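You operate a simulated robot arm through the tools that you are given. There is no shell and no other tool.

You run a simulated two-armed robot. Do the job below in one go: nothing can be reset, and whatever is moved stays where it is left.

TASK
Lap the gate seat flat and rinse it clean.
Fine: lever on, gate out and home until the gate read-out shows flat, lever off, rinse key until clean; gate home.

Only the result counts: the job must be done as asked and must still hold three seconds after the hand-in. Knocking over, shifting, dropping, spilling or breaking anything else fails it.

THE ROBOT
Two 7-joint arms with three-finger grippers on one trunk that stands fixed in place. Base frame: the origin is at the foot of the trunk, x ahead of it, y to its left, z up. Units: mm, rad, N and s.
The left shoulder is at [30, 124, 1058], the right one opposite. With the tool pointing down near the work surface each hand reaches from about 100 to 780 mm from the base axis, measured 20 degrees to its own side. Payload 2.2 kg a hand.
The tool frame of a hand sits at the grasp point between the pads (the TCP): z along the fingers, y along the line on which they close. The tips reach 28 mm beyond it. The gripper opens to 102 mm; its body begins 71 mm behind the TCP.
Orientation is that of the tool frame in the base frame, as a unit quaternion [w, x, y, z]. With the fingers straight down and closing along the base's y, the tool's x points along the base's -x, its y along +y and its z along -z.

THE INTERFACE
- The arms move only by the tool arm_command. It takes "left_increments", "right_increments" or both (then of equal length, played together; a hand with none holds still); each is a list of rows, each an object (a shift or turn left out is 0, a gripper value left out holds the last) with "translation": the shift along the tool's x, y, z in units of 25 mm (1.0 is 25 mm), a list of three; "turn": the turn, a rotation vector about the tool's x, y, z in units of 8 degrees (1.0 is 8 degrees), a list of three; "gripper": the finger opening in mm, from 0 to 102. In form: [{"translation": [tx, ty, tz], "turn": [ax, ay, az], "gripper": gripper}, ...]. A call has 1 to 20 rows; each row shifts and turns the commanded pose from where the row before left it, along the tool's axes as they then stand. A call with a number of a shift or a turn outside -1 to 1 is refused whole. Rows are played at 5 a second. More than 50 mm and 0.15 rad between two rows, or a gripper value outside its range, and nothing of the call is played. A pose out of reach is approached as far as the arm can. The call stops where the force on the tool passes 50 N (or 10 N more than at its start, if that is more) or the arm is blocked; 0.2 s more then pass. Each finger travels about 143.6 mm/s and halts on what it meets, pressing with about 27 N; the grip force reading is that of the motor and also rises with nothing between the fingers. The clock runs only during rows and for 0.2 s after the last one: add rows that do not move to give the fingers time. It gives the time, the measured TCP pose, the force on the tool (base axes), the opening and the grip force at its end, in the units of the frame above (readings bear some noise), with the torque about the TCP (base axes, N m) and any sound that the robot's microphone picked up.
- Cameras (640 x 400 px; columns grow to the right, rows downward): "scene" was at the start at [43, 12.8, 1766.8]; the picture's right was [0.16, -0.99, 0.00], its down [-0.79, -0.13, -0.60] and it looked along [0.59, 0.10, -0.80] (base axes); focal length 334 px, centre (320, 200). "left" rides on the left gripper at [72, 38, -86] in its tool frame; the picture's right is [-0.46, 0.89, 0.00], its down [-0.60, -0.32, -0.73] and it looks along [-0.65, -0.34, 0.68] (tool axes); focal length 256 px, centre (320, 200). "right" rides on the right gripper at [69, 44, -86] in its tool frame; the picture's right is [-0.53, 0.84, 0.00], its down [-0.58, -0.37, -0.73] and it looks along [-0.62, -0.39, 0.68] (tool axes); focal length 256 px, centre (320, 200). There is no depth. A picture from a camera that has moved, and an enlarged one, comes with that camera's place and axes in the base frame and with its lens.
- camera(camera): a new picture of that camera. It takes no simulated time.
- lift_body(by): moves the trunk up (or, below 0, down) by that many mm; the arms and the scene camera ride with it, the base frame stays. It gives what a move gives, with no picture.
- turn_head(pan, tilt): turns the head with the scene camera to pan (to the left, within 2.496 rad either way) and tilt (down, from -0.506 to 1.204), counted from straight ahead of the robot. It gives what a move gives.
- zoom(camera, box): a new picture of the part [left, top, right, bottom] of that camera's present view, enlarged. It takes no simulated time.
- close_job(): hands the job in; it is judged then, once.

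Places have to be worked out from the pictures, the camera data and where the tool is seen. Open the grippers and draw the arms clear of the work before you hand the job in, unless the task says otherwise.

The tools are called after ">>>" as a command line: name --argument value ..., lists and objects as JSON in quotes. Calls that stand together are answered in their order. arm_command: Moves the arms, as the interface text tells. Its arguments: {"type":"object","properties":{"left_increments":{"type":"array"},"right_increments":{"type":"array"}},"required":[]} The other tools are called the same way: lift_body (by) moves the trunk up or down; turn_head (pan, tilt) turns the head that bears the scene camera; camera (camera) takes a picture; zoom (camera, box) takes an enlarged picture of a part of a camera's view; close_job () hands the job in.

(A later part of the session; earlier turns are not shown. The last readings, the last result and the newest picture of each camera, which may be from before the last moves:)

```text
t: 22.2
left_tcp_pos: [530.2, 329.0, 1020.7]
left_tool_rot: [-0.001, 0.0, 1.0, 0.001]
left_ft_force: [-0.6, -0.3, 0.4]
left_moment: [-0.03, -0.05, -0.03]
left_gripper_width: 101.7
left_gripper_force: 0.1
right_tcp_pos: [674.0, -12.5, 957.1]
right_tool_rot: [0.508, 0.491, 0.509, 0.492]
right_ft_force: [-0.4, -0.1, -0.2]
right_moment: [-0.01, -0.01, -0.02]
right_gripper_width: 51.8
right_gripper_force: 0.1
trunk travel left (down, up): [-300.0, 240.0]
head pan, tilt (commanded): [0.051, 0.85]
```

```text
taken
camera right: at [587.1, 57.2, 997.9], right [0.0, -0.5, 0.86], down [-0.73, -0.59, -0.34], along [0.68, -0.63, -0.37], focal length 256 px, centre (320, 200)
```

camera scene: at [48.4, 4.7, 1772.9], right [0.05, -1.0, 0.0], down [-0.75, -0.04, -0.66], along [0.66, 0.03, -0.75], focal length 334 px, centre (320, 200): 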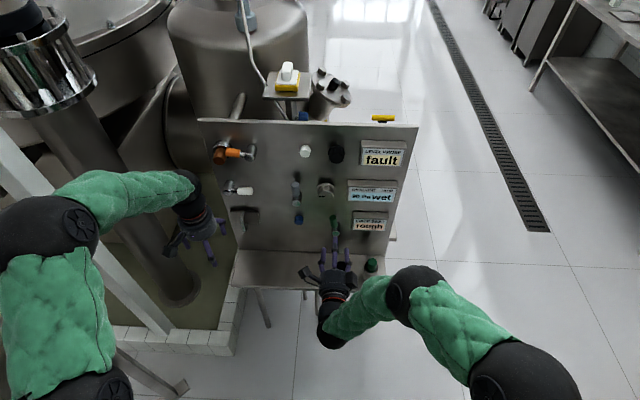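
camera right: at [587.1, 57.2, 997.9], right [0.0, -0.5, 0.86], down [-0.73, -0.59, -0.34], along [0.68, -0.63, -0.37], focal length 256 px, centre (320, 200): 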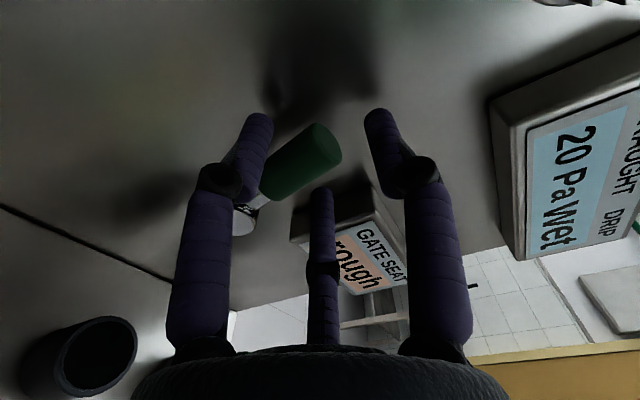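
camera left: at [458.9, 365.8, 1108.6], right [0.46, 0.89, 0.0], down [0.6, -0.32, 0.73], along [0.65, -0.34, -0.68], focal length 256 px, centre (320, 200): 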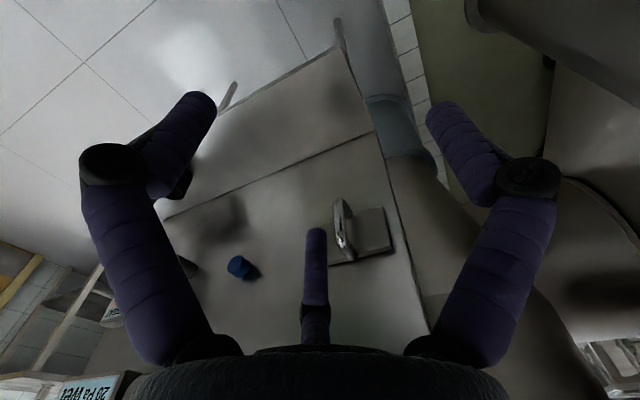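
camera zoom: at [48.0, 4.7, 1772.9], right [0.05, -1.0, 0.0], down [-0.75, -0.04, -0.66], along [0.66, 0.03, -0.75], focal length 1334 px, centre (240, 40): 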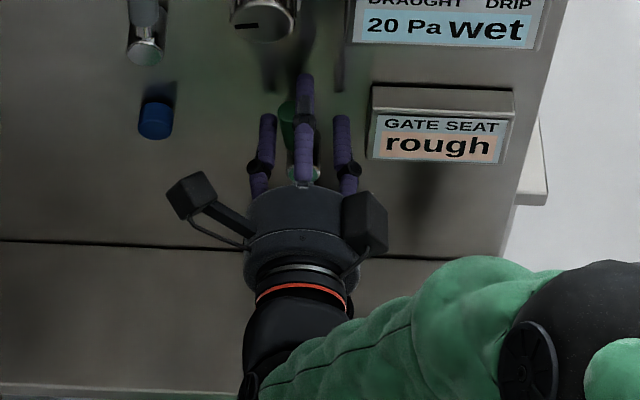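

Comparing with the camera lines, the lever now leans about 10° left, so it does turn left and stays put. I align to it, narrow the cage to 34, and carry it further left along the arc.

>>> arm_command --right_increments '[{"translation": [0.16, 0.04, 0], "turn": [0, 0, -0.6]}, {"translation": [0.16, 0.04, 0], "turn": [0, 0, -0.6], "gripper": 34}, {"translation": [0.323, -0.0226, 0], "turn": [0, 0, -1]}, {"translation": [0.323, -0.0226, 0], "turn": [0, 0, -1]}, {"translation": [0.323, -0.0226, 0], "turn": [0, 0, -1]}, {"translation": [0.323, -0.0226, 0], "turn": [0, 0, -1]}]'

>>> zoom --camera "scene" --box '[280, 190, 400, 290]'

>>> camera --camera "right"

```text
t: 23.6
left_tcp_pos: [530.8, 329.0, 1021.8]
left_tool_rot: [0.0, 0.0, 1.0, -0.001]
left_ft_force: [-0.1, -0.5, 0.0]
left_moment: [0.0, 0.01, -0.03]
left_gripper_width: 101.9
left_gripper_force: 0.0
right_tcp_pos: [674.0, 22.8, 942.6]
right_tool_rot: [0.65, 0.277, 0.651, 0.279]
right_ft_force: [0.0, -1.3, 1.0]
right_moment: [-0.02, -0.01, 0.01]
right_gripper_width: 35.1
right_gripper_force: 0.5
trunk travel left (down, up): [-300.0, 240.0]
head pan, tilt (commanded): [0.051, 0.85]
```

```text
4.00 times, centred on (340, 240) of scene
camera zoom: at [48.3, 4.7, 1772.9], right [0.05, -1.0, 0.0], down [-0.75, -0.04, -0.66], along [0.66, 0.03, -0.75], focal length 1334 px, centre (240, 40)
```

zoom: 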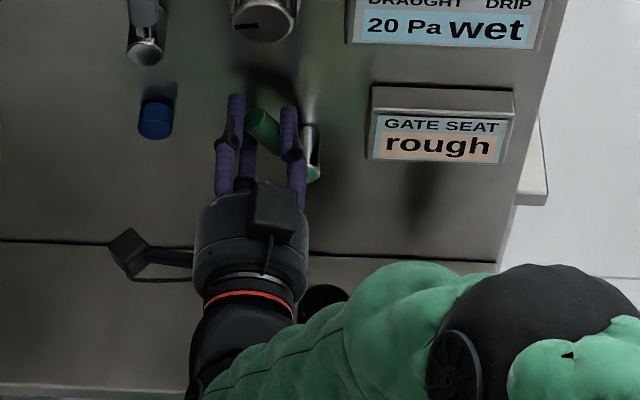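

```text
taken
camera right: at [587.7, 103.2, 926.6], right [0.0, 0.2, 0.98], down [-0.73, -0.67, 0.14], along [0.68, -0.72, 0.14], focal length 256 px, centre (320, 200)
```

right: 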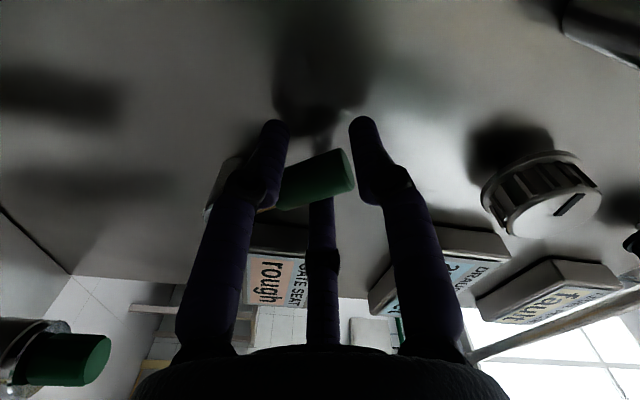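

The lever follows left freely (now roughly 40°) with almost no force. I keep following the arc in steps and look for a stop.

>>> arm_command --right_increments '[{"translation": [0.323, -0.0226, 0], "turn": [0, 0, -1]}, {"translation": [0.323, -0.0226, 0], "turn": [0, 0, -1]}, {"translation": [0.323, -0.0226, 0], "turn": [0, 0, -1]}, {"translation": [0.323, -0.0226, 0], "turn": [0, 0, -1]}]'

>>> zoom --camera "scene" --box '[280, 190, 400, 290]'

>>> camera --camera "right"

```text
t: 24.6
left_tcp_pos: [530.9, 327.6, 1022.9]
left_tool_rot: [-0.001, 0.0, 1.0, 0.0]
left_ft_force: [0.3, -0.4, -0.4]
left_moment: [-0.04, 0.02, -0.05]
left_gripper_width: 102.0
left_gripper_force: 0.1
right_tcp_pos: [676.2, 36.8, 917.8]
right_tool_rot: [0.703, 0.089, 0.7, 0.088]
right_ft_force: [-3.3, -6.2, 9.3]
right_moment: [-0.06, -0.17, -0.09]
right_gripper_width: 41.2
right_gripper_force: 5.7
trunk travel left (down, up): [-300.0, 240.0]
head pan, tilt (commanded): [0.051, 0.85]
```

```text
4.00 times, centred on (340, 240) of scene
camera zoom: at [46.8, 3.6, 1773.0], right [0.05, -1.0, 0.0], down [-0.75, -0.04, -0.66], along [0.66, 0.03, -0.75], focal length 1334 px, centre (240, 40)
```

zoom: 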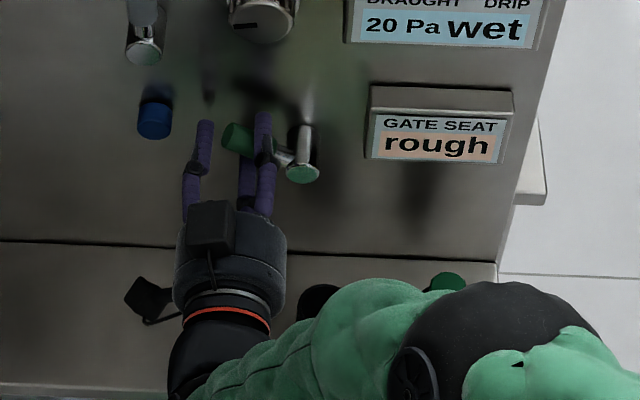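

```text
taken
camera right: at [589.0, 97.3, 861.9], right [0.0, 0.69, 0.73], down [-0.73, -0.49, 0.46], along [0.68, -0.53, 0.51], focal length 256 px, centre (320, 200)
```

right: 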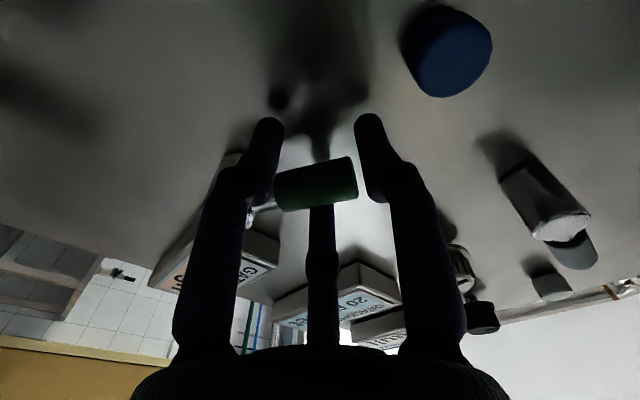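

The lever is near 65° left of upright and resistance has appeared (about 11 N). I press a little further to find out whether this is its end stop.

>>> arm_command --right_increments '[{"translation": [0.3, 0, 0]}, {"translation": [0.3, 0, 0]}]'

>>> zoom --camera "scene" --box '[280, 190, 400, 290]'

>>> zoom --camera "right" --box '[160, 40, 480, 260]'

```text
t: 25.2
left_tcp_pos: [527.6, 328.3, 1024.2]
left_tool_rot: [0.001, 0.0, 1.0, 0.001]
left_ft_force: [-0.4, 0.0, 0.1]
left_moment: [0.02, 0.01, 0.01]
left_gripper_width: 101.8
left_gripper_force: 0.1
right_tcp_pos: [676.8, 41.2, 912.8]
right_tool_rot: [0.71, 0.09, 0.693, 0.09]
right_ft_force: [0.2, -5.8, 41.1]
right_moment: [-0.77, -0.37, -0.01]
right_gripper_width: 55.9
right_gripper_force: 16.2
trunk travel left (down, up): [-300.0, 240.0]
head pan, tilt (commanded): [0.051, 0.85]
```

```text
4.00 times, centred on (340, 240) of scene
camera zoom: at [43.6, 3.9, 1773.4], right [0.05, -1.0, 0.0], down [-0.75, -0.04, -0.66], along [0.66, 0.03, -0.75], focal length 1334 px, centre (240, 40)
```

zoom: 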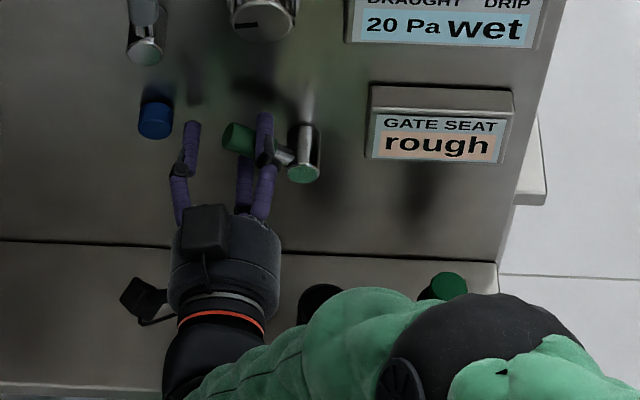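

```text
1.82 times, centred on (320, 150) of right
camera zoom: at [592.2, 102.0, 854.2], right [-0.01, 0.68, 0.73], down [-0.74, -0.49, 0.45], along [0.67, -0.54, 0.52], focal length 465 px, centre (320, 291)
```

zoom: 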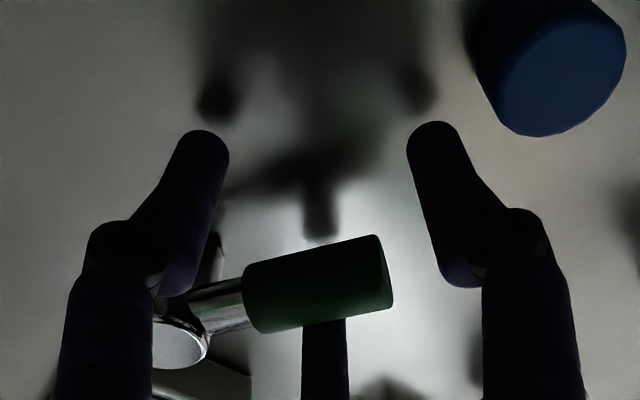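

At 41 N the lever stays put, so this is its left end stop at roughly 65°. I take the pressure off, open the fingers and draw the right hand straight back.

>>> arm_command --right_increments '[{"translation": [-0.4, 0, 0], "gripper": 56}, {"translation": [-0.5, 0, 0], "gripper": 64}, {"translation": [0, 0, -0.6]}, {"translation": [0, 0, -0.8]}, {"translation": [0, 0, -0.8]}, {"translation": [0, 0, -1]}, {"translation": [0, 0, -1]}, {"translation": [0, 0, -1]}, {}]'

>>> camera --camera "scene"

>>> zoom --camera "scene" --box '[280, 190, 400, 290]'

>>> camera --camera "right"

```text
t: 27.2
left_tcp_pos: [530.9, 328.6, 1021.4]
left_tool_rot: [0.0, 0.0, 1.0, 0.0]
left_ft_force: [-0.1, 0.2, 0.7]
left_moment: [0.04, 0.03, -0.03]
left_gripper_width: 102.0
left_gripper_force: 0.0
right_tcp_pos: [542.9, 34.5, 923.6]
right_tool_rot: [0.701, 0.088, 0.702, 0.089]
right_ft_force: [0.2, 0.2, -0.4]
right_moment: [0.03, 0.01, 0.0]
right_gripper_width: 64.2
right_gripper_force: 0.0
trunk travel left (down, up): [-300.0, 240.0]
head pan, tilt (commanded): [0.051, 0.85]
```

```text
taken
camera scene: at [48.9, 4.6, 1772.8], right [0.05, -1.0, 0.0], down [-0.75, -0.04, -0.66], along [0.66, 0.03, -0.75], focal length 334 px, centre (320, 200)
```

scene: 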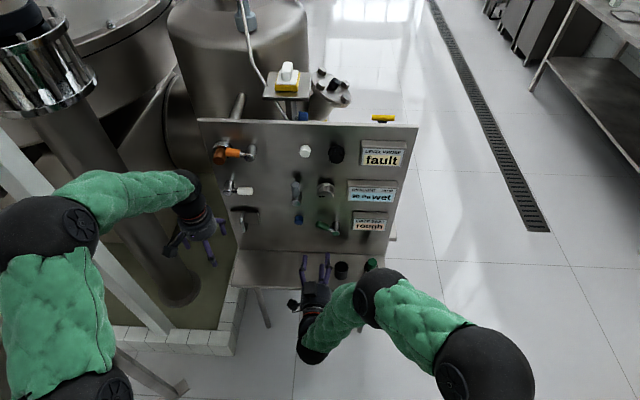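

```text
4.00 times, centred on (340, 240) of scene
camera zoom: at [48.9, 4.6, 1772.8], right [0.05, -1.0, 0.0], down [-0.75, -0.04, -0.66], along [0.66, 0.03, -0.75], focal length 1334 px, centre (240, 40)
```

zoom: 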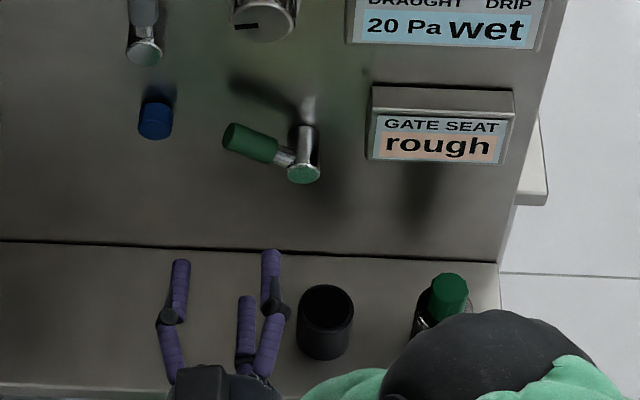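

```text
taken
camera right: at [456.4, 95.1, 867.2], right [0.0, 0.69, 0.73], down [-0.73, -0.5, 0.47], along [0.68, -0.53, 0.5], focal length 256 px, centre (320, 200)
```

right: 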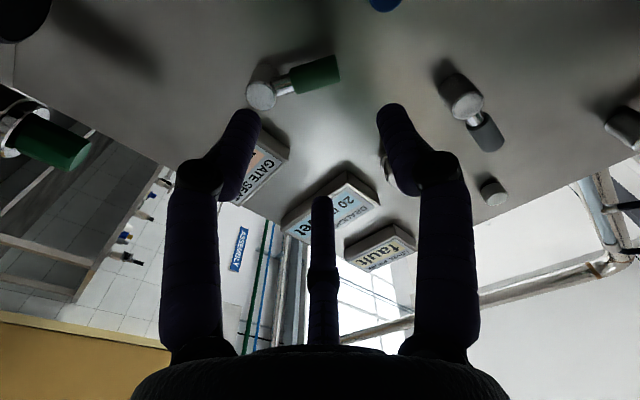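

The green lever rests at about 64° left. Now the gate: I pitch the left hand forward in place, keeping an eye on the column beside it.

>>> arm_command --left_increments '[{"turn": [0, -1, 0]}, {"turn": [0, -1, 0]}, {"turn": [0, -1, 0]}, {"turn": [0, -1, 0]}, {"turn": [0, -1, 0]}, {"turn": [0, -1, 0]}, {"turn": [0, -1, 0]}, {"turn": [0, -1, 0]}, {"turn": [0, -1, 0]}, {"turn": [0, -1, 0]}, {"turn": [0, -1, 0]}, {"turn": [0, -0.25, 0], "gripper": 70}, {}]'

>>> camera --camera "scene"

>>> camera --camera "left"

```text
t: 30.0
left_tcp_pos: [530.0, 330.2, 1022.7]
left_tool_rot: [0.707, 0.0, 0.707, 0.0]
left_ft_force: [-0.4, 0.6, 0.1]
left_moment: [-0.02, 0.02, -0.03]
left_gripper_width: 69.8
left_gripper_force: 0.1
right_tcp_pos: [542.9, 35.5, 924.4]
right_tool_rot: [0.701, 0.088, 0.702, 0.089]
right_ft_force: [0.6, 0.6, 0.1]
right_moment: [0.0, -0.04, 0.02]
right_gripper_width: 63.8
right_gripper_force: 0.0
trunk travel left (down, up): [-300.0, 240.0]
head pan, tilt (commanded): [0.051, 0.85]
```

```text
taken
camera scene: at [48.4, 4.8, 1772.9], right [0.05, -1.0, 0.0], down [-0.75, -0.04, -0.66], along [0.66, 0.03, -0.75], focal length 334 px, centre (320, 200)
```

scene: 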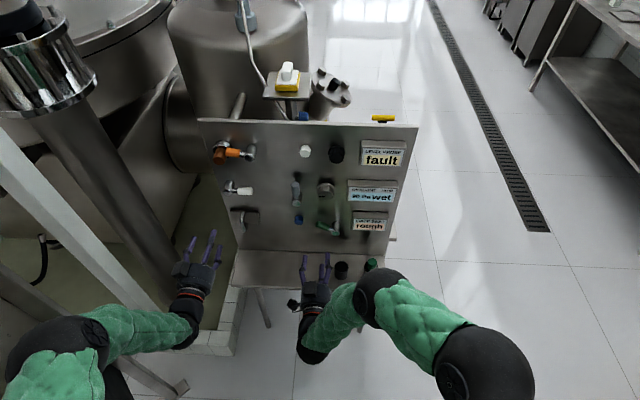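

```text
taken
camera left: at [445.3, 367.3, 951.3], right [0.0, 0.89, 0.47], down [-0.73, -0.32, 0.6], along [0.68, -0.34, 0.65], focal length 256 px, centre (320, 200)
```

left: 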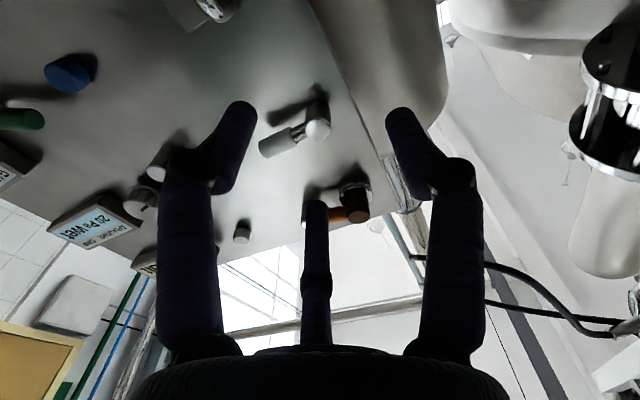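

The left hand now points forward and is clear. I bring it in front of the gate handle at (560, 280, 929) and check the handle's position again.

>>> arm_command --left_increments '[{"translation": [0.93, -0.5, 0.3]}, {"translation": [0.93, -0.5, 0.3]}, {"translation": [0.93, -0.5, 0.3]}, {"translation": [0.93, -0.5, 0.3]}, {}]'

>>> zoom --camera "scene" --box '[190, 190, 310, 290]'

>>> camera --camera "left"

```text
t: 31.2
left_tcp_pos: [561.0, 279.2, 929.9]
left_tool_rot: [0.707, 0.0, 0.707, 0.0]
left_ft_force: [-0.4, 0.3, -0.2]
left_moment: [-0.01, 0.01, -0.03]
left_gripper_width: 70.1
left_gripper_force: 0.0
right_tcp_pos: [542.2, 34.4, 924.6]
right_tool_rot: [0.702, 0.089, 0.702, 0.089]
right_ft_force: [0.6, -0.3, -0.1]
right_moment: [0.02, -0.01, 0.0]
right_gripper_width: 64.1
right_gripper_force: 0.0
trunk travel left (down, up): [-300.0, 240.0]
head pan, tilt (commanded): [0.051, 0.85]
```

```text
4.00 times, centred on (250, 240) of scene
camera zoom: at [47.8, 4.7, 1772.9], right [0.05, -1.0, 0.0], down [-0.75, -0.04, -0.66], along [0.66, 0.03, -0.75], focal length 1334 px, centre (600, 40)
```

zoom: 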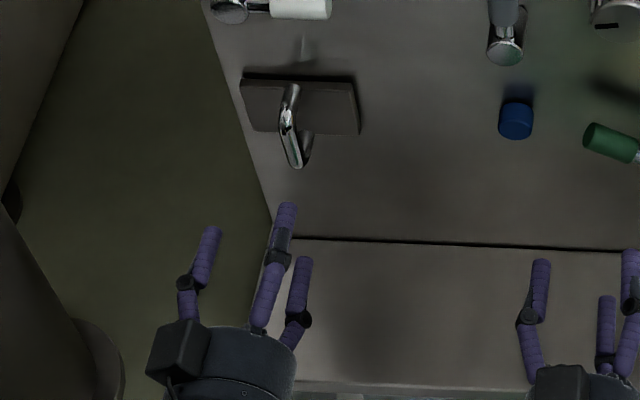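

```text
taken
camera left: at [475.6, 316.1, 858.4], right [0.0, 0.89, 0.46], down [-0.73, -0.32, 0.6], along [0.68, -0.34, 0.65], focal length 256 px, centre (320, 200)
```

left: 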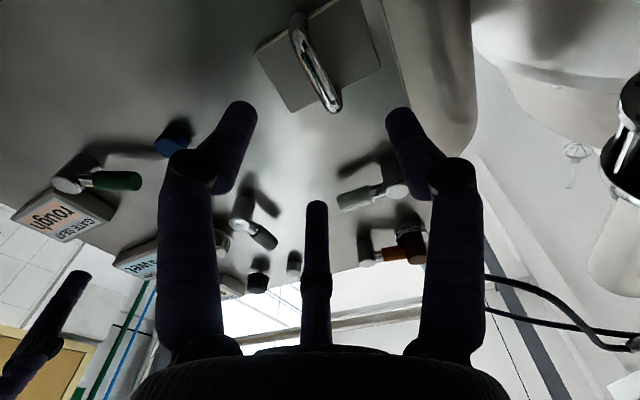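

The bar triangulates to x≈672, y≈280, z 890–956. I move in so the fingers surround it and close gently on it.

>>> arm_command --left_increments '[{"translation": [0.28, 0.03, 0.42]}, {"translation": [0, 0, 0.85]}, {"translation": [0, 0, 0.85]}, {"translation": [0, 0, 0.8]}, {"translation": [0, 0, 0.8]}, {"translation": [0, 0, 0.75]}, {}]'

>>> zoom --camera "scene" --box '[190, 190, 310, 290]'

>>> camera --camera "left"

```text
t: 32.8
left_tcp_pos: [674.0, 280.6, 923.5]
left_tool_rot: [0.707, 0.0, 0.707, -0.001]
left_ft_force: [-0.6, -0.3, 0.3]
left_moment: [-0.05, 0.02, -0.03]
left_gripper_width: 69.9
left_gripper_force: 0.0
right_tcp_pos: [542.8, 35.1, 924.8]
right_tool_rot: [0.701, 0.088, 0.702, 0.09]
right_ft_force: [-0.8, -0.1, 0.3]
right_moment: [0.0, -0.02, 0.02]
right_gripper_width: 63.9
right_gripper_force: 0.2
trunk travel left (down, up): [-300.0, 240.0]
head pan, tilt (commanded): [0.051, 0.85]
```

```text
4.00 times, centred on (250, 240) of scene
camera zoom: at [48.0, 4.7, 1772.9], right [0.05, -1.0, 0.0], down [-0.75, -0.04, -0.66], along [0.66, 0.03, -0.75], focal length 1334 px, centre (600, 40)
```

zoom: 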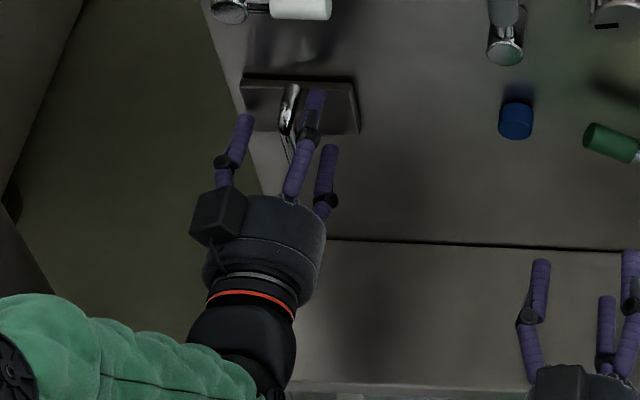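

```text
taken
camera left: at [587.6, 317.7, 851.7], right [0.0, 0.89, 0.46], down [-0.73, -0.32, 0.6], along [0.68, -0.34, 0.65], focal length 256 px, centre (320, 200)
```

left: 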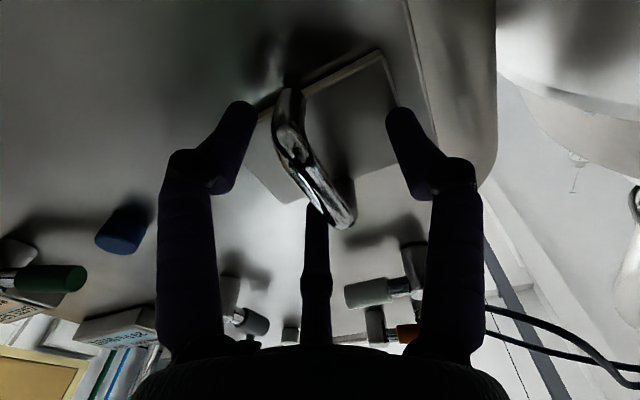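

The bar sits between the three fingers. I close on it and hold to let the grip settle.

>>> arm_command --left_increments '[{"gripper": 40}, {"gripper": 20}, {"gripper": 5}, {}, {}]'

>>> zoom --camera "scene" --box '[190, 190, 310, 290]'

```text
t: 34.0
left_tcp_pos: [673.9, 275.8, 922.2]
left_tool_rot: [0.706, 0.001, 0.708, -0.001]
left_ft_force: [0.3, -24.8, -2.3]
left_moment: [-0.27, -0.39, 0.06]
left_gripper_width: 20.8
left_gripper_force: 45.3
right_tcp_pos: [543.7, 33.0, 924.2]
right_tool_rot: [0.701, 0.089, 0.701, 0.09]
right_ft_force: [-0.5, -0.7, 0.4]
right_moment: [0.0, 0.0, 0.06]
right_gripper_width: 64.2
right_gripper_force: 0.0
trunk travel left (down, up): [-300.0, 240.0]
head pan, tilt (commanded): [0.051, 0.85]
```

```text
4.00 times, centred on (250, 240) of scene
camera zoom: at [48.7, 1.1, 1772.8], right [0.05, -1.0, 0.0], down [-0.75, -0.04, -0.66], along [0.66, 0.03, -0.75], focal length 1334 px, centre (600, 40)
```

zoom: 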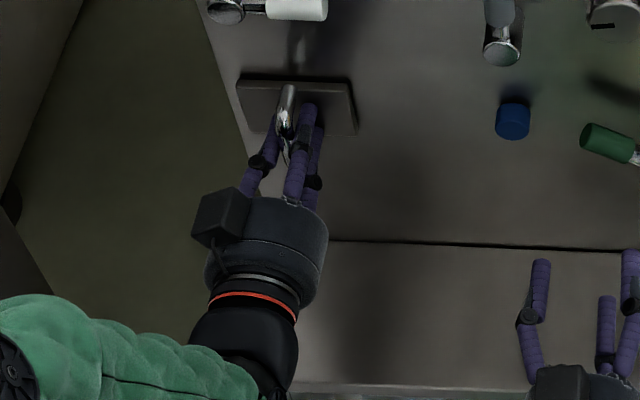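

The grip holds the bar, but the hand sits about 5 mm too far left (25 N sideways). I shift the command right to centre it, then try a gentle outward pull.

>>> arm_command --left_increments '[{"translation": [0, -0.2, 0]}, {"translation": [0, -0.1, 0]}, {}]'

```text
t: 34.8
left_tcp_pos: [673.2, 276.6, 922.0]
left_tool_rot: [0.707, -0.002, 0.708, 0.002]
left_ft_force: [-7.0, 2.0, -6.1]
left_moment: [0.01, 1.37, 0.07]
left_gripper_width: 20.9
left_gripper_force: 45.0
right_tcp_pos: [542.0, 35.4, 923.6]
right_tool_rot: [0.702, 0.088, 0.702, 0.088]
right_ft_force: [-0.4, -0.1, -1.5]
right_moment: [-0.01, 0.0, 0.06]
right_gripper_width: 64.4
right_gripper_force: 0.1
trunk travel left (down, up): [-300.0, 240.0]
head pan, tilt (commanded): [0.051, 0.85]
```

Side load is now only 2 N. I pull straight out by 15 mm and see whether the plate follows.

>>> arm_command --left_increments '[{"translation": [0, 0, -0.3]}, {"translation": [0, 0, -0.3]}]'

>>> zoom --camera "scene" --box '[190, 190, 310, 290]'

>>> camera --camera "left"

```text
t: 35.4
left_tcp_pos: [663.7, 273.8, 926.2]
left_tool_rot: [0.71, 0.0, 0.704, 0.002]
left_ft_force: [41.1, -0.1, -3.2]
left_moment: [-0.51, -0.12, -0.17]
left_gripper_width: 22.1
left_gripper_force: 44.6
right_tcp_pos: [544.7, 36.0, 921.9]
right_tool_rot: [0.7, 0.088, 0.703, 0.088]
right_ft_force: [0.3, 0.2, 0.2]
right_moment: [0.02, -0.03, -0.01]
right_gripper_width: 63.9
right_gripper_force: 0.0
trunk travel left (down, up): [-300.0, 240.0]
head pan, tilt (commanded): [0.051, 0.85]
```

```text
4.00 times, centred on (250, 240) of scene
camera zoom: at [54.3, 4.8, 1772.9], right [0.05, -1.0, 0.0], down [-0.75, -0.04, -0.66], along [0.66, 0.03, -0.75], focal length 1334 px, centre (600, 40)
```

zoom: 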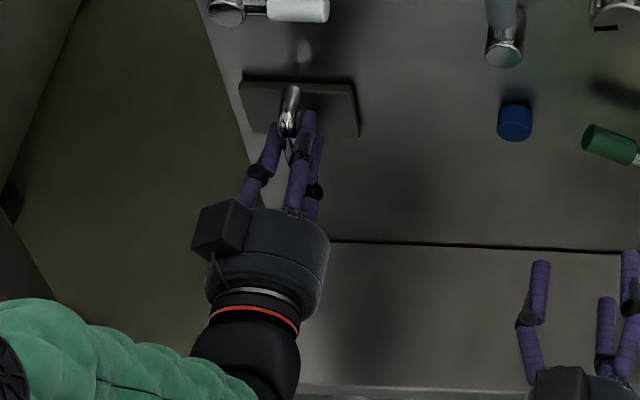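

```text
taken
camera left: at [578.4, 311.5, 853.7], right [-0.01, 0.88, 0.47], down [-0.74, -0.32, 0.6], along [0.68, -0.34, 0.65], focal length 256 px, centre (320, 200)
```

left: 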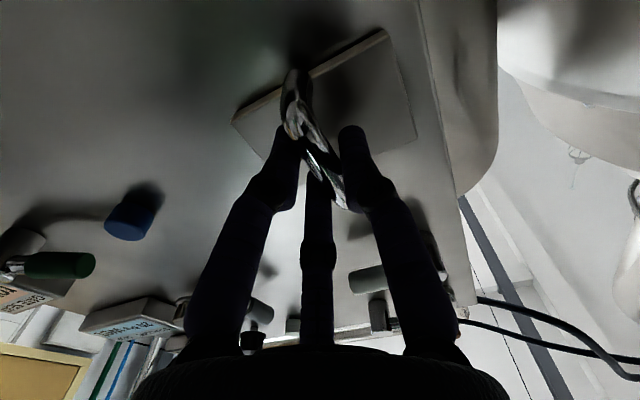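

41 N straight out moves nothing, so the gate is no drawer. I ease back in and try sliding it sideways to the right, where the panel is free.

>>> arm_command --left_increments '[{"translation": [0, 0, 0.3]}, {"translation": [0, 0, 0.2]}, {}, {"translation": [0, -0.4, 0]}, {"translation": [0, -0.4, 0]}, {"translation": [0, -0.4, 0]}]'

>>> zoom --camera "scene" --box '[190, 190, 310, 290]'

```text
t: 36.8
left_tcp_pos: [667.7, 242.5, 924.1]
left_tool_rot: [0.706, 0.0, 0.708, -0.001]
left_ft_force: [-23.1, 2.9, 6.2]
left_moment: [0.1, -0.21, 0.15]
left_gripper_width: 21.3
left_gripper_force: 45.2
right_tcp_pos: [540.7, 35.6, 924.9]
right_tool_rot: [0.702, 0.088, 0.701, 0.089]
right_ft_force: [-0.9, -0.2, -0.1]
right_moment: [-0.01, -0.01, 0.02]
right_gripper_width: 63.7
right_gripper_force: 0.1
trunk travel left (down, up): [-300.0, 240.0]
head pan, tilt (commanded): [0.051, 0.85]
```

```text
4.00 times, centred on (250, 240) of scene
camera zoom: at [44.6, 4.5, 1772.9], right [0.05, -1.0, 0.0], down [-0.75, -0.04, -0.66], along [0.66, 0.03, -0.75], focal length 1334 px, centre (600, 40)
```

zoom: 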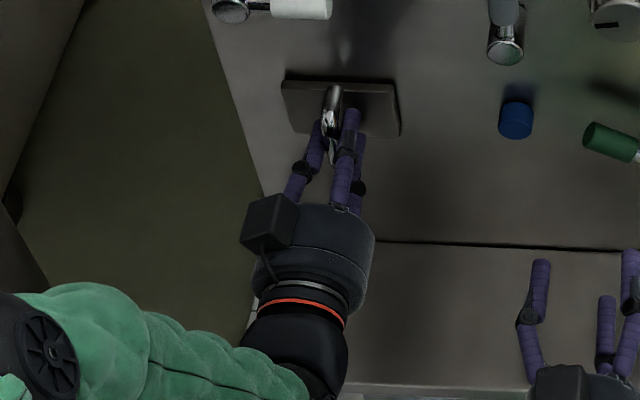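

The plate slides right: it has moved about 30 mm with only 3 N. I relieve the inward press a little and continue right until it meets its stop.

>>> arm_command --left_increments '[{"translation": [0, -0.2, -0.28]}, {"translation": [0, -0.5, 0]}, {"translation": [0, -0.5, 0]}, {"translation": [0, -0.5, 0]}, {}]'

>>> zoom --camera "scene" --box '[220, 180, 420, 290]'

```text
t: 38.0
left_tcp_pos: [666.7, 205.3, 922.8]
left_tool_rot: [0.709, -0.002, 0.706, 0.002]
left_ft_force: [34.3, 18.1, 3.2]
left_moment: [0.0, 0.19, -0.08]
left_gripper_width: 21.3
left_gripper_force: 45.1
right_tcp_pos: [545.2, 36.4, 921.9]
right_tool_rot: [0.7, 0.089, 0.703, 0.088]
right_ft_force: [1.0, -0.6, 0.1]
right_moment: [-0.01, 0.0, -0.02]
right_gripper_width: 64.1
right_gripper_force: 0.0
trunk travel left (down, up): [-300.0, 240.0]
head pan, tilt (commanded): [0.051, 0.85]
```

```text
3.20 times, centred on (320, 235) of scene
camera zoom: at [53.1, 7.0, 1772.8], right [0.05, -1.0, 0.0], down [-0.75, -0.04, -0.66], along [0.66, 0.03, -0.75], focal length 1068 px, centre (320, 88)
```

zoom: 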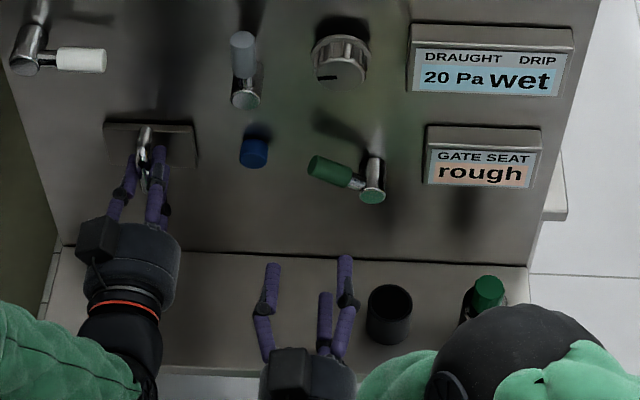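

The hand is at y≈205 with 18 N sideways and 34 N of leftover outward pull. I correct the x offset and press a little further right to confirm the stop.

>>> arm_command --left_increments '[{"translation": [0, 0, 0.2]}, {"translation": [0, -0.2, 0]}, {}]'

>>> zoom --camera "scene" --box '[220, 180, 420, 290]'

```text
t: 38.8
left_tcp_pos: [666.9, 205.6, 922.5]
left_tool_rot: [0.709, -0.011, 0.705, 0.007]
left_ft_force: [-30.3, 33.2, 2.4]
left_moment: [0.23, -0.38, 0.39]
left_gripper_width: 21.2
left_gripper_force: 45.1
right_tcp_pos: [540.8, 31.0, 924.7]
right_tool_rot: [0.702, 0.088, 0.701, 0.088]
right_ft_force: [0.1, 0.6, 0.2]
right_moment: [0.0, -0.02, 0.07]
right_gripper_width: 64.3
right_gripper_force: 0.1
trunk travel left (down, up): [-300.0, 240.0]
head pan, tilt (commanded): [0.051, 0.85]
stopped in row 3 (left hand): the force on the tool passed its limit at 51 N (the readings are from after the stop); the commanded pose is now the measured one
```

```text
3.20 times, centred on (320, 235) of scene
camera zoom: at [43.1, 6.4, 1772.9], right [0.05, -1.0, 0.0], down [-0.75, -0.04, -0.66], along [0.66, 0.03, -0.75], focal length 1068 px, centre (320, 88)
```

zoom: 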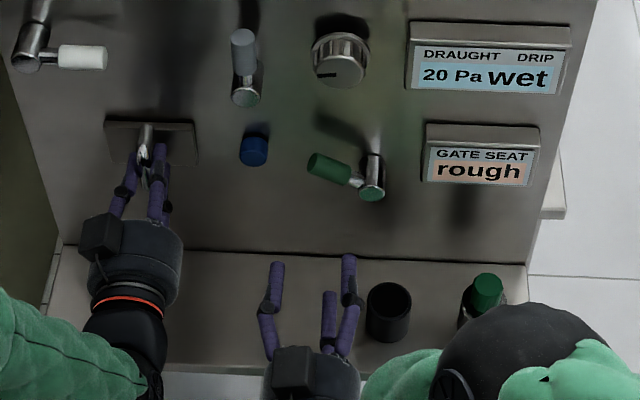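

The gate's out stop is at bar y≈205, about 70 mm of travel. I loosen the fingers to a cage (opening 45) so strokes carry no inward load, correct the small tilt, and push the gate home to the left.

>>> arm_command --left_increments '[{"gripper": 45, "turn": [0.18, 0.04, 0.04]}, {}, {"translation": [0, 0.5, 0]}, {"translation": [0, 0.6, 0]}, {"translation": [0, 0.6, 0]}, {"translation": [0, 0.6, 0]}, {"translation": [0, 0.5, 0]}, {}]'

>>> zoom --camera "scene" --box '[220, 180, 420, 290]'

```text
t: 40.6
left_tcp_pos: [671.0, 270.3, 923.3]
left_tool_rot: [0.706, 0.006, 0.708, -0.003]
left_ft_force: [-0.3, -1.2, -0.2]
left_moment: [-0.03, 0.06, -0.01]
left_gripper_width: 46.0
left_gripper_force: 0.6
right_tcp_pos: [542.9, 32.3, 924.1]
right_tool_rot: [0.701, 0.089, 0.702, 0.088]
right_ft_force: [-0.6, 0.2, -0.3]
right_moment: [0.02, 0.0, -0.01]
right_gripper_width: 63.7
right_gripper_force: 0.1
trunk travel left (down, up): [-300.0, 240.0]
head pan, tilt (commanded): [0.051, 0.85]
```

```text
3.20 times, centred on (320, 235) of scene
camera zoom: at [48.3, 4.4, 1772.9], right [0.05, -1.0, 0.0], down [-0.75, -0.04, -0.66], along [0.66, 0.03, -0.75], focal length 1068 px, centre (320, 88)
```

zoom: 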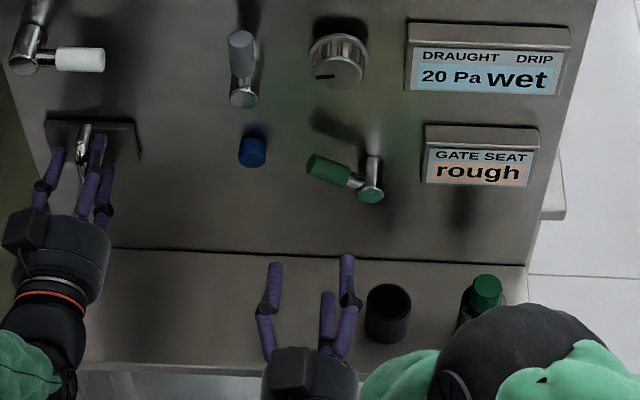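

The gate followed left with about 1 N of load. I push the last few millimetres to its home stop.

>>> arm_command --left_increments '[{"translation": [0, 0.3, 0]}, {"translation": [0, 0.2, 0]}, {}]'

>>> zoom --camera "scene" --box '[220, 180, 420, 290]'

```text
t: 41.4
left_tcp_pos: [672.5, 281.8, 923.2]
left_tool_rot: [0.706, 0.006, 0.708, -0.003]
left_ft_force: [-1.5, -4.6, 0.4]
left_moment: [-0.1, 0.05, -0.01]
left_gripper_width: 46.6
left_gripper_force: 0.6
right_tcp_pos: [543.2, 33.0, 923.7]
right_tool_rot: [0.701, 0.089, 0.702, 0.088]
right_ft_force: [-0.7, -0.3, -0.5]
right_moment: [-0.01, -0.03, 0.04]
right_gripper_width: 63.8
right_gripper_force: 0.1
trunk travel left (down, up): [-300.0, 240.0]
head pan, tilt (commanded): [0.051, 0.85]
```

```text
3.20 times, centred on (320, 235) of scene
camera zoom: at [48.2, 4.2, 1772.9], right [0.05, -1.0, 0.0], down [-0.75, -0.04, -0.66], along [0.66, 0.03, -0.75], focal length 1068 px, centre (320, 88)
```

zoom: 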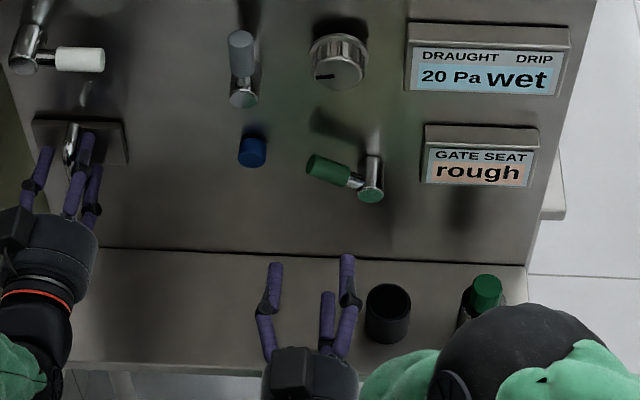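

The plate's left edge is back at its original picture column, so it looks home. I press a touch more to seat it and check the read-out.

>>> arm_command --left_increments '[{"translation": [0, 0.2, 0]}, {}]'

>>> zoom --camera "scene" --box '[220, 180, 420, 290]'

```text
t: 42.0
left_tcp_pos: [672.7, 282.8, 923.5]
left_tool_rot: [0.706, 0.009, 0.708, -0.004]
left_ft_force: [4.2, -21.4, 5.6]
left_moment: [-0.63, -0.1, -0.05]
left_gripper_width: 48.4
left_gripper_force: 2.5
right_tcp_pos: [545.0, 30.9, 924.9]
right_tool_rot: [0.702, 0.091, 0.701, 0.088]
right_ft_force: [0.3, -0.5, 0.0]
right_moment: [0.0, -0.01, 0.0]
right_gripper_width: 64.0
right_gripper_force: 0.1
trunk travel left (down, up): [-300.0, 240.0]
head pan, tilt (commanded): [0.051, 0.85]
```

```text
3.20 times, centred on (320, 235) of scene
camera zoom: at [48.5, 1.3, 1772.9], right [0.05, -1.0, 0.0], down [-0.75, -0.04, -0.66], along [0.66, 0.03, -0.75], focal length 1068 px, centre (320, 88)
```

zoom: 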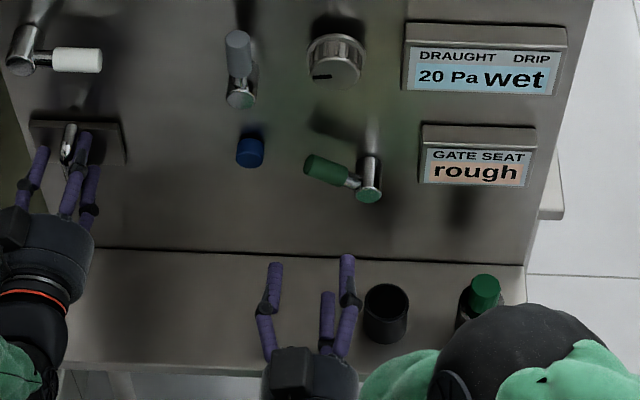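

One stroke is done and GATE SEAT still reads rough; several are likely needed. I do a full out-and-home stroke in the loose cage.

>>> arm_command --left_increments '[{"translation": [0, -0.66, 0]}, {"translation": [0, -0.66, 0]}, {"translation": [0, -0.66, 0]}, {"translation": [0, -0.66, 0]}, {"translation": [0, -0.66, 0]}, {"translation": [0, -0.66, 0]}, {}, {}]'

>>> zoom --camera "scene" --box '[220, 180, 420, 290]'

```text
t: 43.8
left_tcp_pos: [669.4, 190.3, 922.2]
left_tool_rot: [0.707, 0.005, 0.707, -0.003]
left_ft_force: [4.0, 11.4, 1.0]
left_moment: [0.05, 0.03, -0.11]
left_gripper_width: 52.4
left_gripper_force: 5.6
right_tcp_pos: [543.8, 34.6, 923.4]
right_tool_rot: [0.701, 0.089, 0.702, 0.088]
right_ft_force: [0.3, -0.2, 0.3]
right_moment: [0.02, 0.0, 0.03]
right_gripper_width: 64.0
right_gripper_force: 0.0
trunk travel left (down, up): [-300.0, 240.0]
head pan, tilt (commanded): [0.051, 0.85]
```

```text
3.20 times, centred on (320, 235) of scene
camera zoom: at [48.9, 6.5, 1772.9], right [0.05, -1.0, 0.0], down [-0.75, -0.04, -0.66], along [0.66, 0.03, -0.75], focal length 1068 px, centre (320, 88)
```

zoom: 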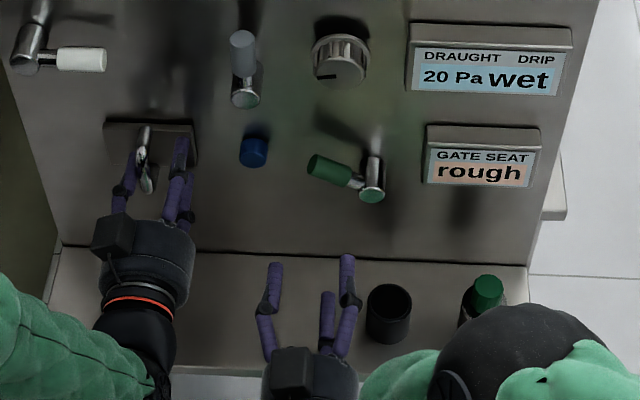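

The gate is fully out (plate at its right stop). I bring it home again and read the display.

>>> arm_command --left_increments '[{"translation": [0, 0.66, 0]}, {"translation": [0, 0.66, 0]}, {"translation": [0, 0.66, 0]}, {"translation": [0, 0.66, 0]}, {"translation": [0, 0.66, 0]}, {"translation": [0, 0.6, 0]}, {}, {}]'

>>> zoom --camera "scene" --box '[220, 180, 420, 290]'

```text
t: 45.6
left_tcp_pos: [670.9, 283.0, 924.3]
left_tool_rot: [0.706, 0.008, 0.708, -0.003]
left_ft_force: [2.6, -15.4, 3.3]
left_moment: [-0.47, 0.03, -0.08]
left_gripper_width: 48.6
left_gripper_force: 2.5
right_tcp_pos: [544.0, 32.5, 924.4]
right_tool_rot: [0.701, 0.09, 0.702, 0.089]
right_ft_force: [0.2, 0.5, -0.1]
right_moment: [-0.02, 0.0, 0.0]
right_gripper_width: 64.0
right_gripper_force: 0.1
trunk travel left (down, up): [-300.0, 240.0]
head pan, tilt (commanded): [0.051, 0.85]
```

```text
3.20 times, centred on (320, 235) of scene
camera zoom: at [48.5, 2.2, 1772.9], right [0.05, -1.0, 0.0], down [-0.75, -0.04, -0.66], along [0.66, 0.03, -0.75], focal length 1068 px, centre (320, 88)
```

zoom: 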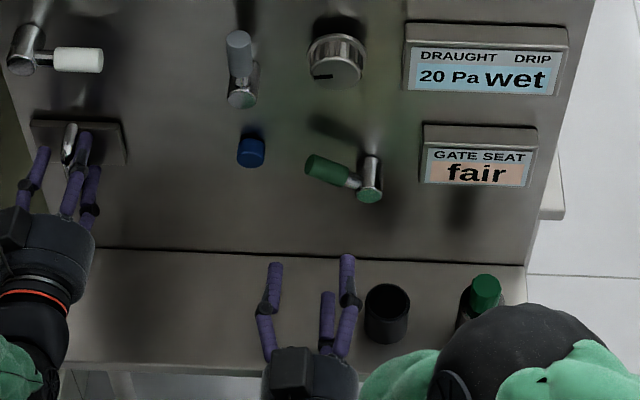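

GATE SEAT now reads "fair": the lever and the strokes are right. I continue one stroke at a time, checking so as not to overdo it.

>>> arm_command --left_increments '[{"translation": [0, -0.66, 0]}, {"translation": [0, -0.66, 0]}, {"translation": [0, -0.66, 0]}, {"translation": [0, -0.66, 0]}, {"translation": [0, -0.66, 0]}, {"translation": [0, -0.6, 0]}, {}, {}]'

>>> zoom --camera "scene" --box '[220, 180, 420, 290]'

```text
t: 47.4
left_tcp_pos: [670.2, 190.8, 922.3]
left_tool_rot: [0.706, 0.005, 0.708, -0.003]
left_ft_force: [4.1, 12.9, -1.6]
left_moment: [-0.03, -0.02, -0.08]
left_gripper_width: 52.8
left_gripper_force: 6.4
right_tcp_pos: [543.6, 34.5, 923.2]
right_tool_rot: [0.701, 0.089, 0.702, 0.087]
right_ft_force: [0.3, -0.7, -0.1]
right_moment: [-0.03, 0.0, 0.0]
right_gripper_width: 64.0
right_gripper_force: 0.1
trunk travel left (down, up): [-300.0, 240.0]
head pan, tilt (commanded): [0.051, 0.85]
```

```text
3.20 times, centred on (320, 235) of scene
camera zoom: at [49.1, 6.8, 1772.8], right [0.05, -1.0, 0.0], down [-0.75, -0.04, -0.66], along [0.66, 0.03, -0.75], focal length 1068 px, centre (320, 88)
```

zoom: 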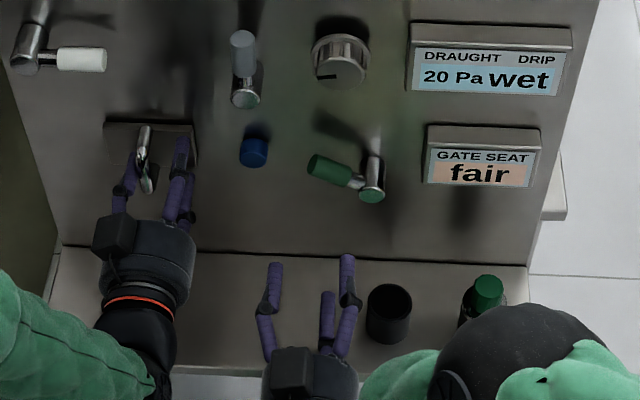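

Out stop reached, still "fair". Home again.

>>> arm_command --left_increments '[{"translation": [0, 0.66, 0]}, {"translation": [0, 0.66, 0]}, {"translation": [0, 0.66, 0]}, {"translation": [0, 0.66, 0]}, {"translation": [0, 0.66, 0]}, {"translation": [0, 0.6, 0]}, {}, {}]'

>>> zoom --camera "scene" --box '[220, 180, 420, 290]'

```text
t: 49.2
left_tcp_pos: [670.8, 281.1, 923.4]
left_tool_rot: [0.706, 0.007, 0.708, -0.003]
left_ft_force: [-1.2, -18.6, 5.1]
left_moment: [-0.56, 0.16, -0.09]
left_gripper_width: 48.1
left_gripper_force: 2.6
right_tcp_pos: [542.8, 31.7, 925.6]
right_tool_rot: [0.701, 0.091, 0.701, 0.089]
right_ft_force: [0.3, 0.7, -0.2]
right_moment: [-0.01, 0.04, 0.01]
right_gripper_width: 64.1
right_gripper_force: 0.0
trunk travel left (down, up): [-300.0, 240.0]
head pan, tilt (commanded): [0.051, 0.85]
```

```text
3.20 times, centred on (320, 235) of scene
camera zoom: at [47.7, 1.7, 1772.9], right [0.05, -1.0, 0.0], down [-0.75, -0.04, -0.66], along [0.66, 0.03, -0.75], focal length 1068 px, centre (320, 88)
```

zoom: 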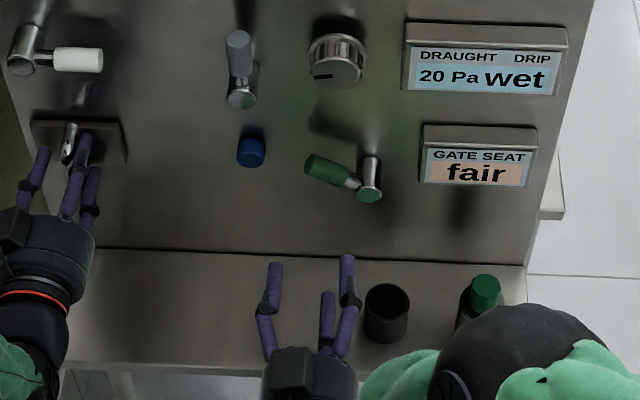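

Three strokes done, still "fair". I make the next stroke out.

>>> arm_command --left_increments '[{"translation": [0, -0.66, 0]}, {"translation": [0, -0.66, 0]}, {"translation": [0, -0.66, 0]}, {"translation": [0, -0.66, 0]}, {"translation": [0, -0.66, 0]}, {"translation": [0, -0.6, 0]}, {}, {}]'

>>> zoom --camera "scene" --box '[220, 180, 420, 290]'

```text
t: 51.0
left_tcp_pos: [669.6, 190.7, 921.6]
left_tool_rot: [0.706, 0.006, 0.708, -0.003]
left_ft_force: [2.7, 11.1, -1.5]
left_moment: [-0.03, 0.03, -0.04]
left_gripper_width: 52.0
left_gripper_force: 4.6
right_tcp_pos: [544.6, 33.9, 923.6]
right_tool_rot: [0.701, 0.09, 0.702, 0.087]
right_ft_force: [-0.6, 0.1, 0.8]
right_moment: [0.02, -0.01, 0.01]
right_gripper_width: 63.8
right_gripper_force: 0.2
trunk travel left (down, up): [-300.0, 240.0]
head pan, tilt (commanded): [0.051, 0.85]
```

```text
3.20 times, centred on (320, 235) of scene
camera zoom: at [48.9, 6.5, 1772.8], right [0.05, -1.0, 0.0], down [-0.75, -0.04, -0.66], along [0.66, 0.03, -0.75], focal length 1068 px, centre (320, 88)
```

zoom: 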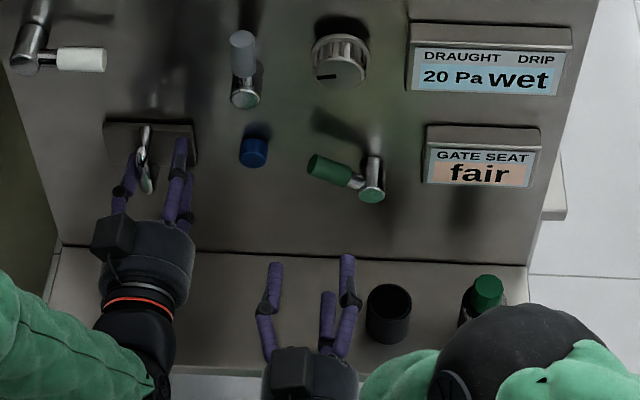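

Still "fair" with the gate out. I bring it home to complete the fourth stroke.

>>> arm_command --left_increments '[{"translation": [0, 0.66, 0]}, {"translation": [0, 0.66, 0]}, {"translation": [0, 0.66, 0]}, {"translation": [0, 0.66, 0]}, {"translation": [0, 0.66, 0]}, {"translation": [0, 0.6, 0]}, {}, {}]'

>>> zoom --camera "scene" --box '[220, 180, 420, 290]'

```text
t: 52.8
left_tcp_pos: [671.8, 282.5, 922.1]
left_tool_rot: [0.706, 0.008, 0.708, -0.004]
left_ft_force: [-2.2, -15.0, 3.9]
left_moment: [-0.46, 0.09, -0.18]
left_gripper_width: 48.7
left_gripper_force: 2.7
right_tcp_pos: [543.3, 30.3, 922.4]
right_tool_rot: [0.702, 0.089, 0.701, 0.088]
right_ft_force: [-0.5, 0.3, 0.5]
right_moment: [0.0, 0.0, 0.01]
right_gripper_width: 63.8
right_gripper_force: 0.0
trunk travel left (down, up): [-300.0, 240.0]
head pan, tilt (commanded): [0.051, 0.85]
```

```text
3.20 times, centred on (320, 235) of scene
camera zoom: at [47.7, 2.1, 1772.9], right [0.05, -1.0, 0.0], down [-0.75, -0.04, -0.66], along [0.66, 0.03, -0.75], focal length 1068 px, centre (320, 88)
```

zoom: 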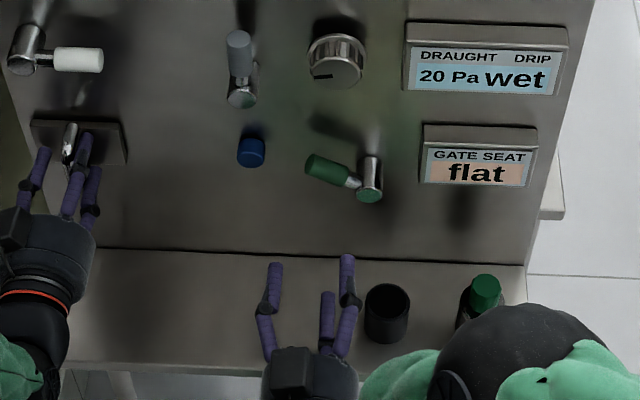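

GATE SEAT reads "flat" with the gate home. I free the left hand from the handle without touching it and retreat it, while the right hand lines up with the lever again at its 64° position.

>>> arm_command --left_increments '[{"translation": [0, -0.28, 0], "gripper": 60}, {"gripper": 72}, {}, {"translation": [0, 0, -0.5]}, {"translation": [0, 0, -0.8]}, {"translation": [0, 0, -0.9]}, {"translation": [0, 0, -1]}, {"translation": [0, 0, -1]}, {}]' --right_increments '[{"turn": [0, 0, 0.6]}, {"turn": [0, 0, 0.6], "gripper": 52}, {"translation": [-0.064, 0.23, 0.3]}, {"translation": [0, 0, 1]}, {"translation": [0, 0, 1]}, {"translation": [0, 0, 1]}, {"translation": [0, 0, 1]}, {"translation": [0, 0, 1]}, {}]'

>>> zoom --camera "scene" --box '[220, 180, 420, 290]'

>>> camera --camera "right"

```text
t: 54.8
left_tcp_pos: [564.2, 279.8, 923.7]
left_tool_rot: [0.707, 0.006, 0.708, -0.003]
left_ft_force: [-0.4, 0.4, 0.1]
left_moment: [0.02, 0.01, -0.02]
left_gripper_width: 72.3
left_gripper_force: 0.0
right_tcp_pos: [678.4, 36.7, 928.3]
right_tool_rot: [0.692, 0.148, 0.692, 0.147]
right_ft_force: [0.7, 0.0, 0.4]
right_moment: [0.0, -0.05, -0.01]
right_gripper_width: 52.0
right_gripper_force: 0.1
trunk travel left (down, up): [-300.0, 240.0]
head pan, tilt (commanded): [0.051, 0.85]
```

```text
3.20 times, centred on (320, 235) of scene
camera zoom: at [48.4, 4.7, 1772.9], right [0.05, -1.0, 0.0], down [-0.75, -0.04, -0.66], along [0.66, 0.03, -0.75], focal length 1068 px, centre (320, 88)
```

zoom: 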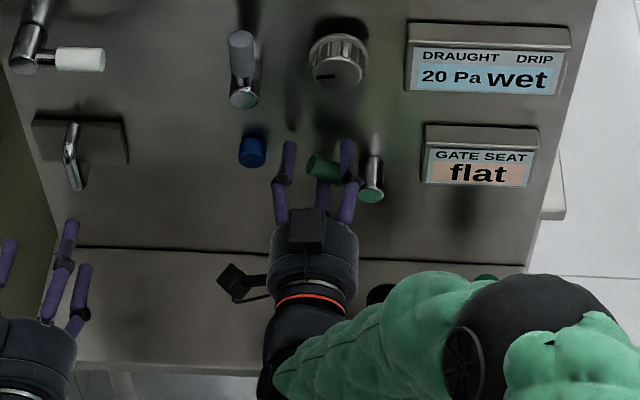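

```text
taken
camera right: at [590.9, 105.6, 881.9], right [0.0, 0.55, 0.83], down [-0.73, -0.57, 0.38], along [0.68, -0.61, 0.41], focal length 256 px, centre (320, 200)
```

right: 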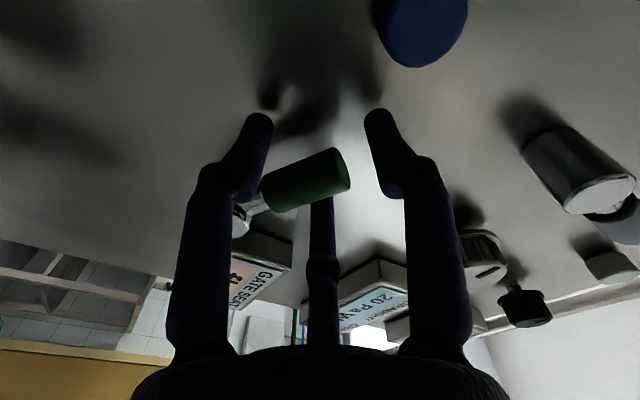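

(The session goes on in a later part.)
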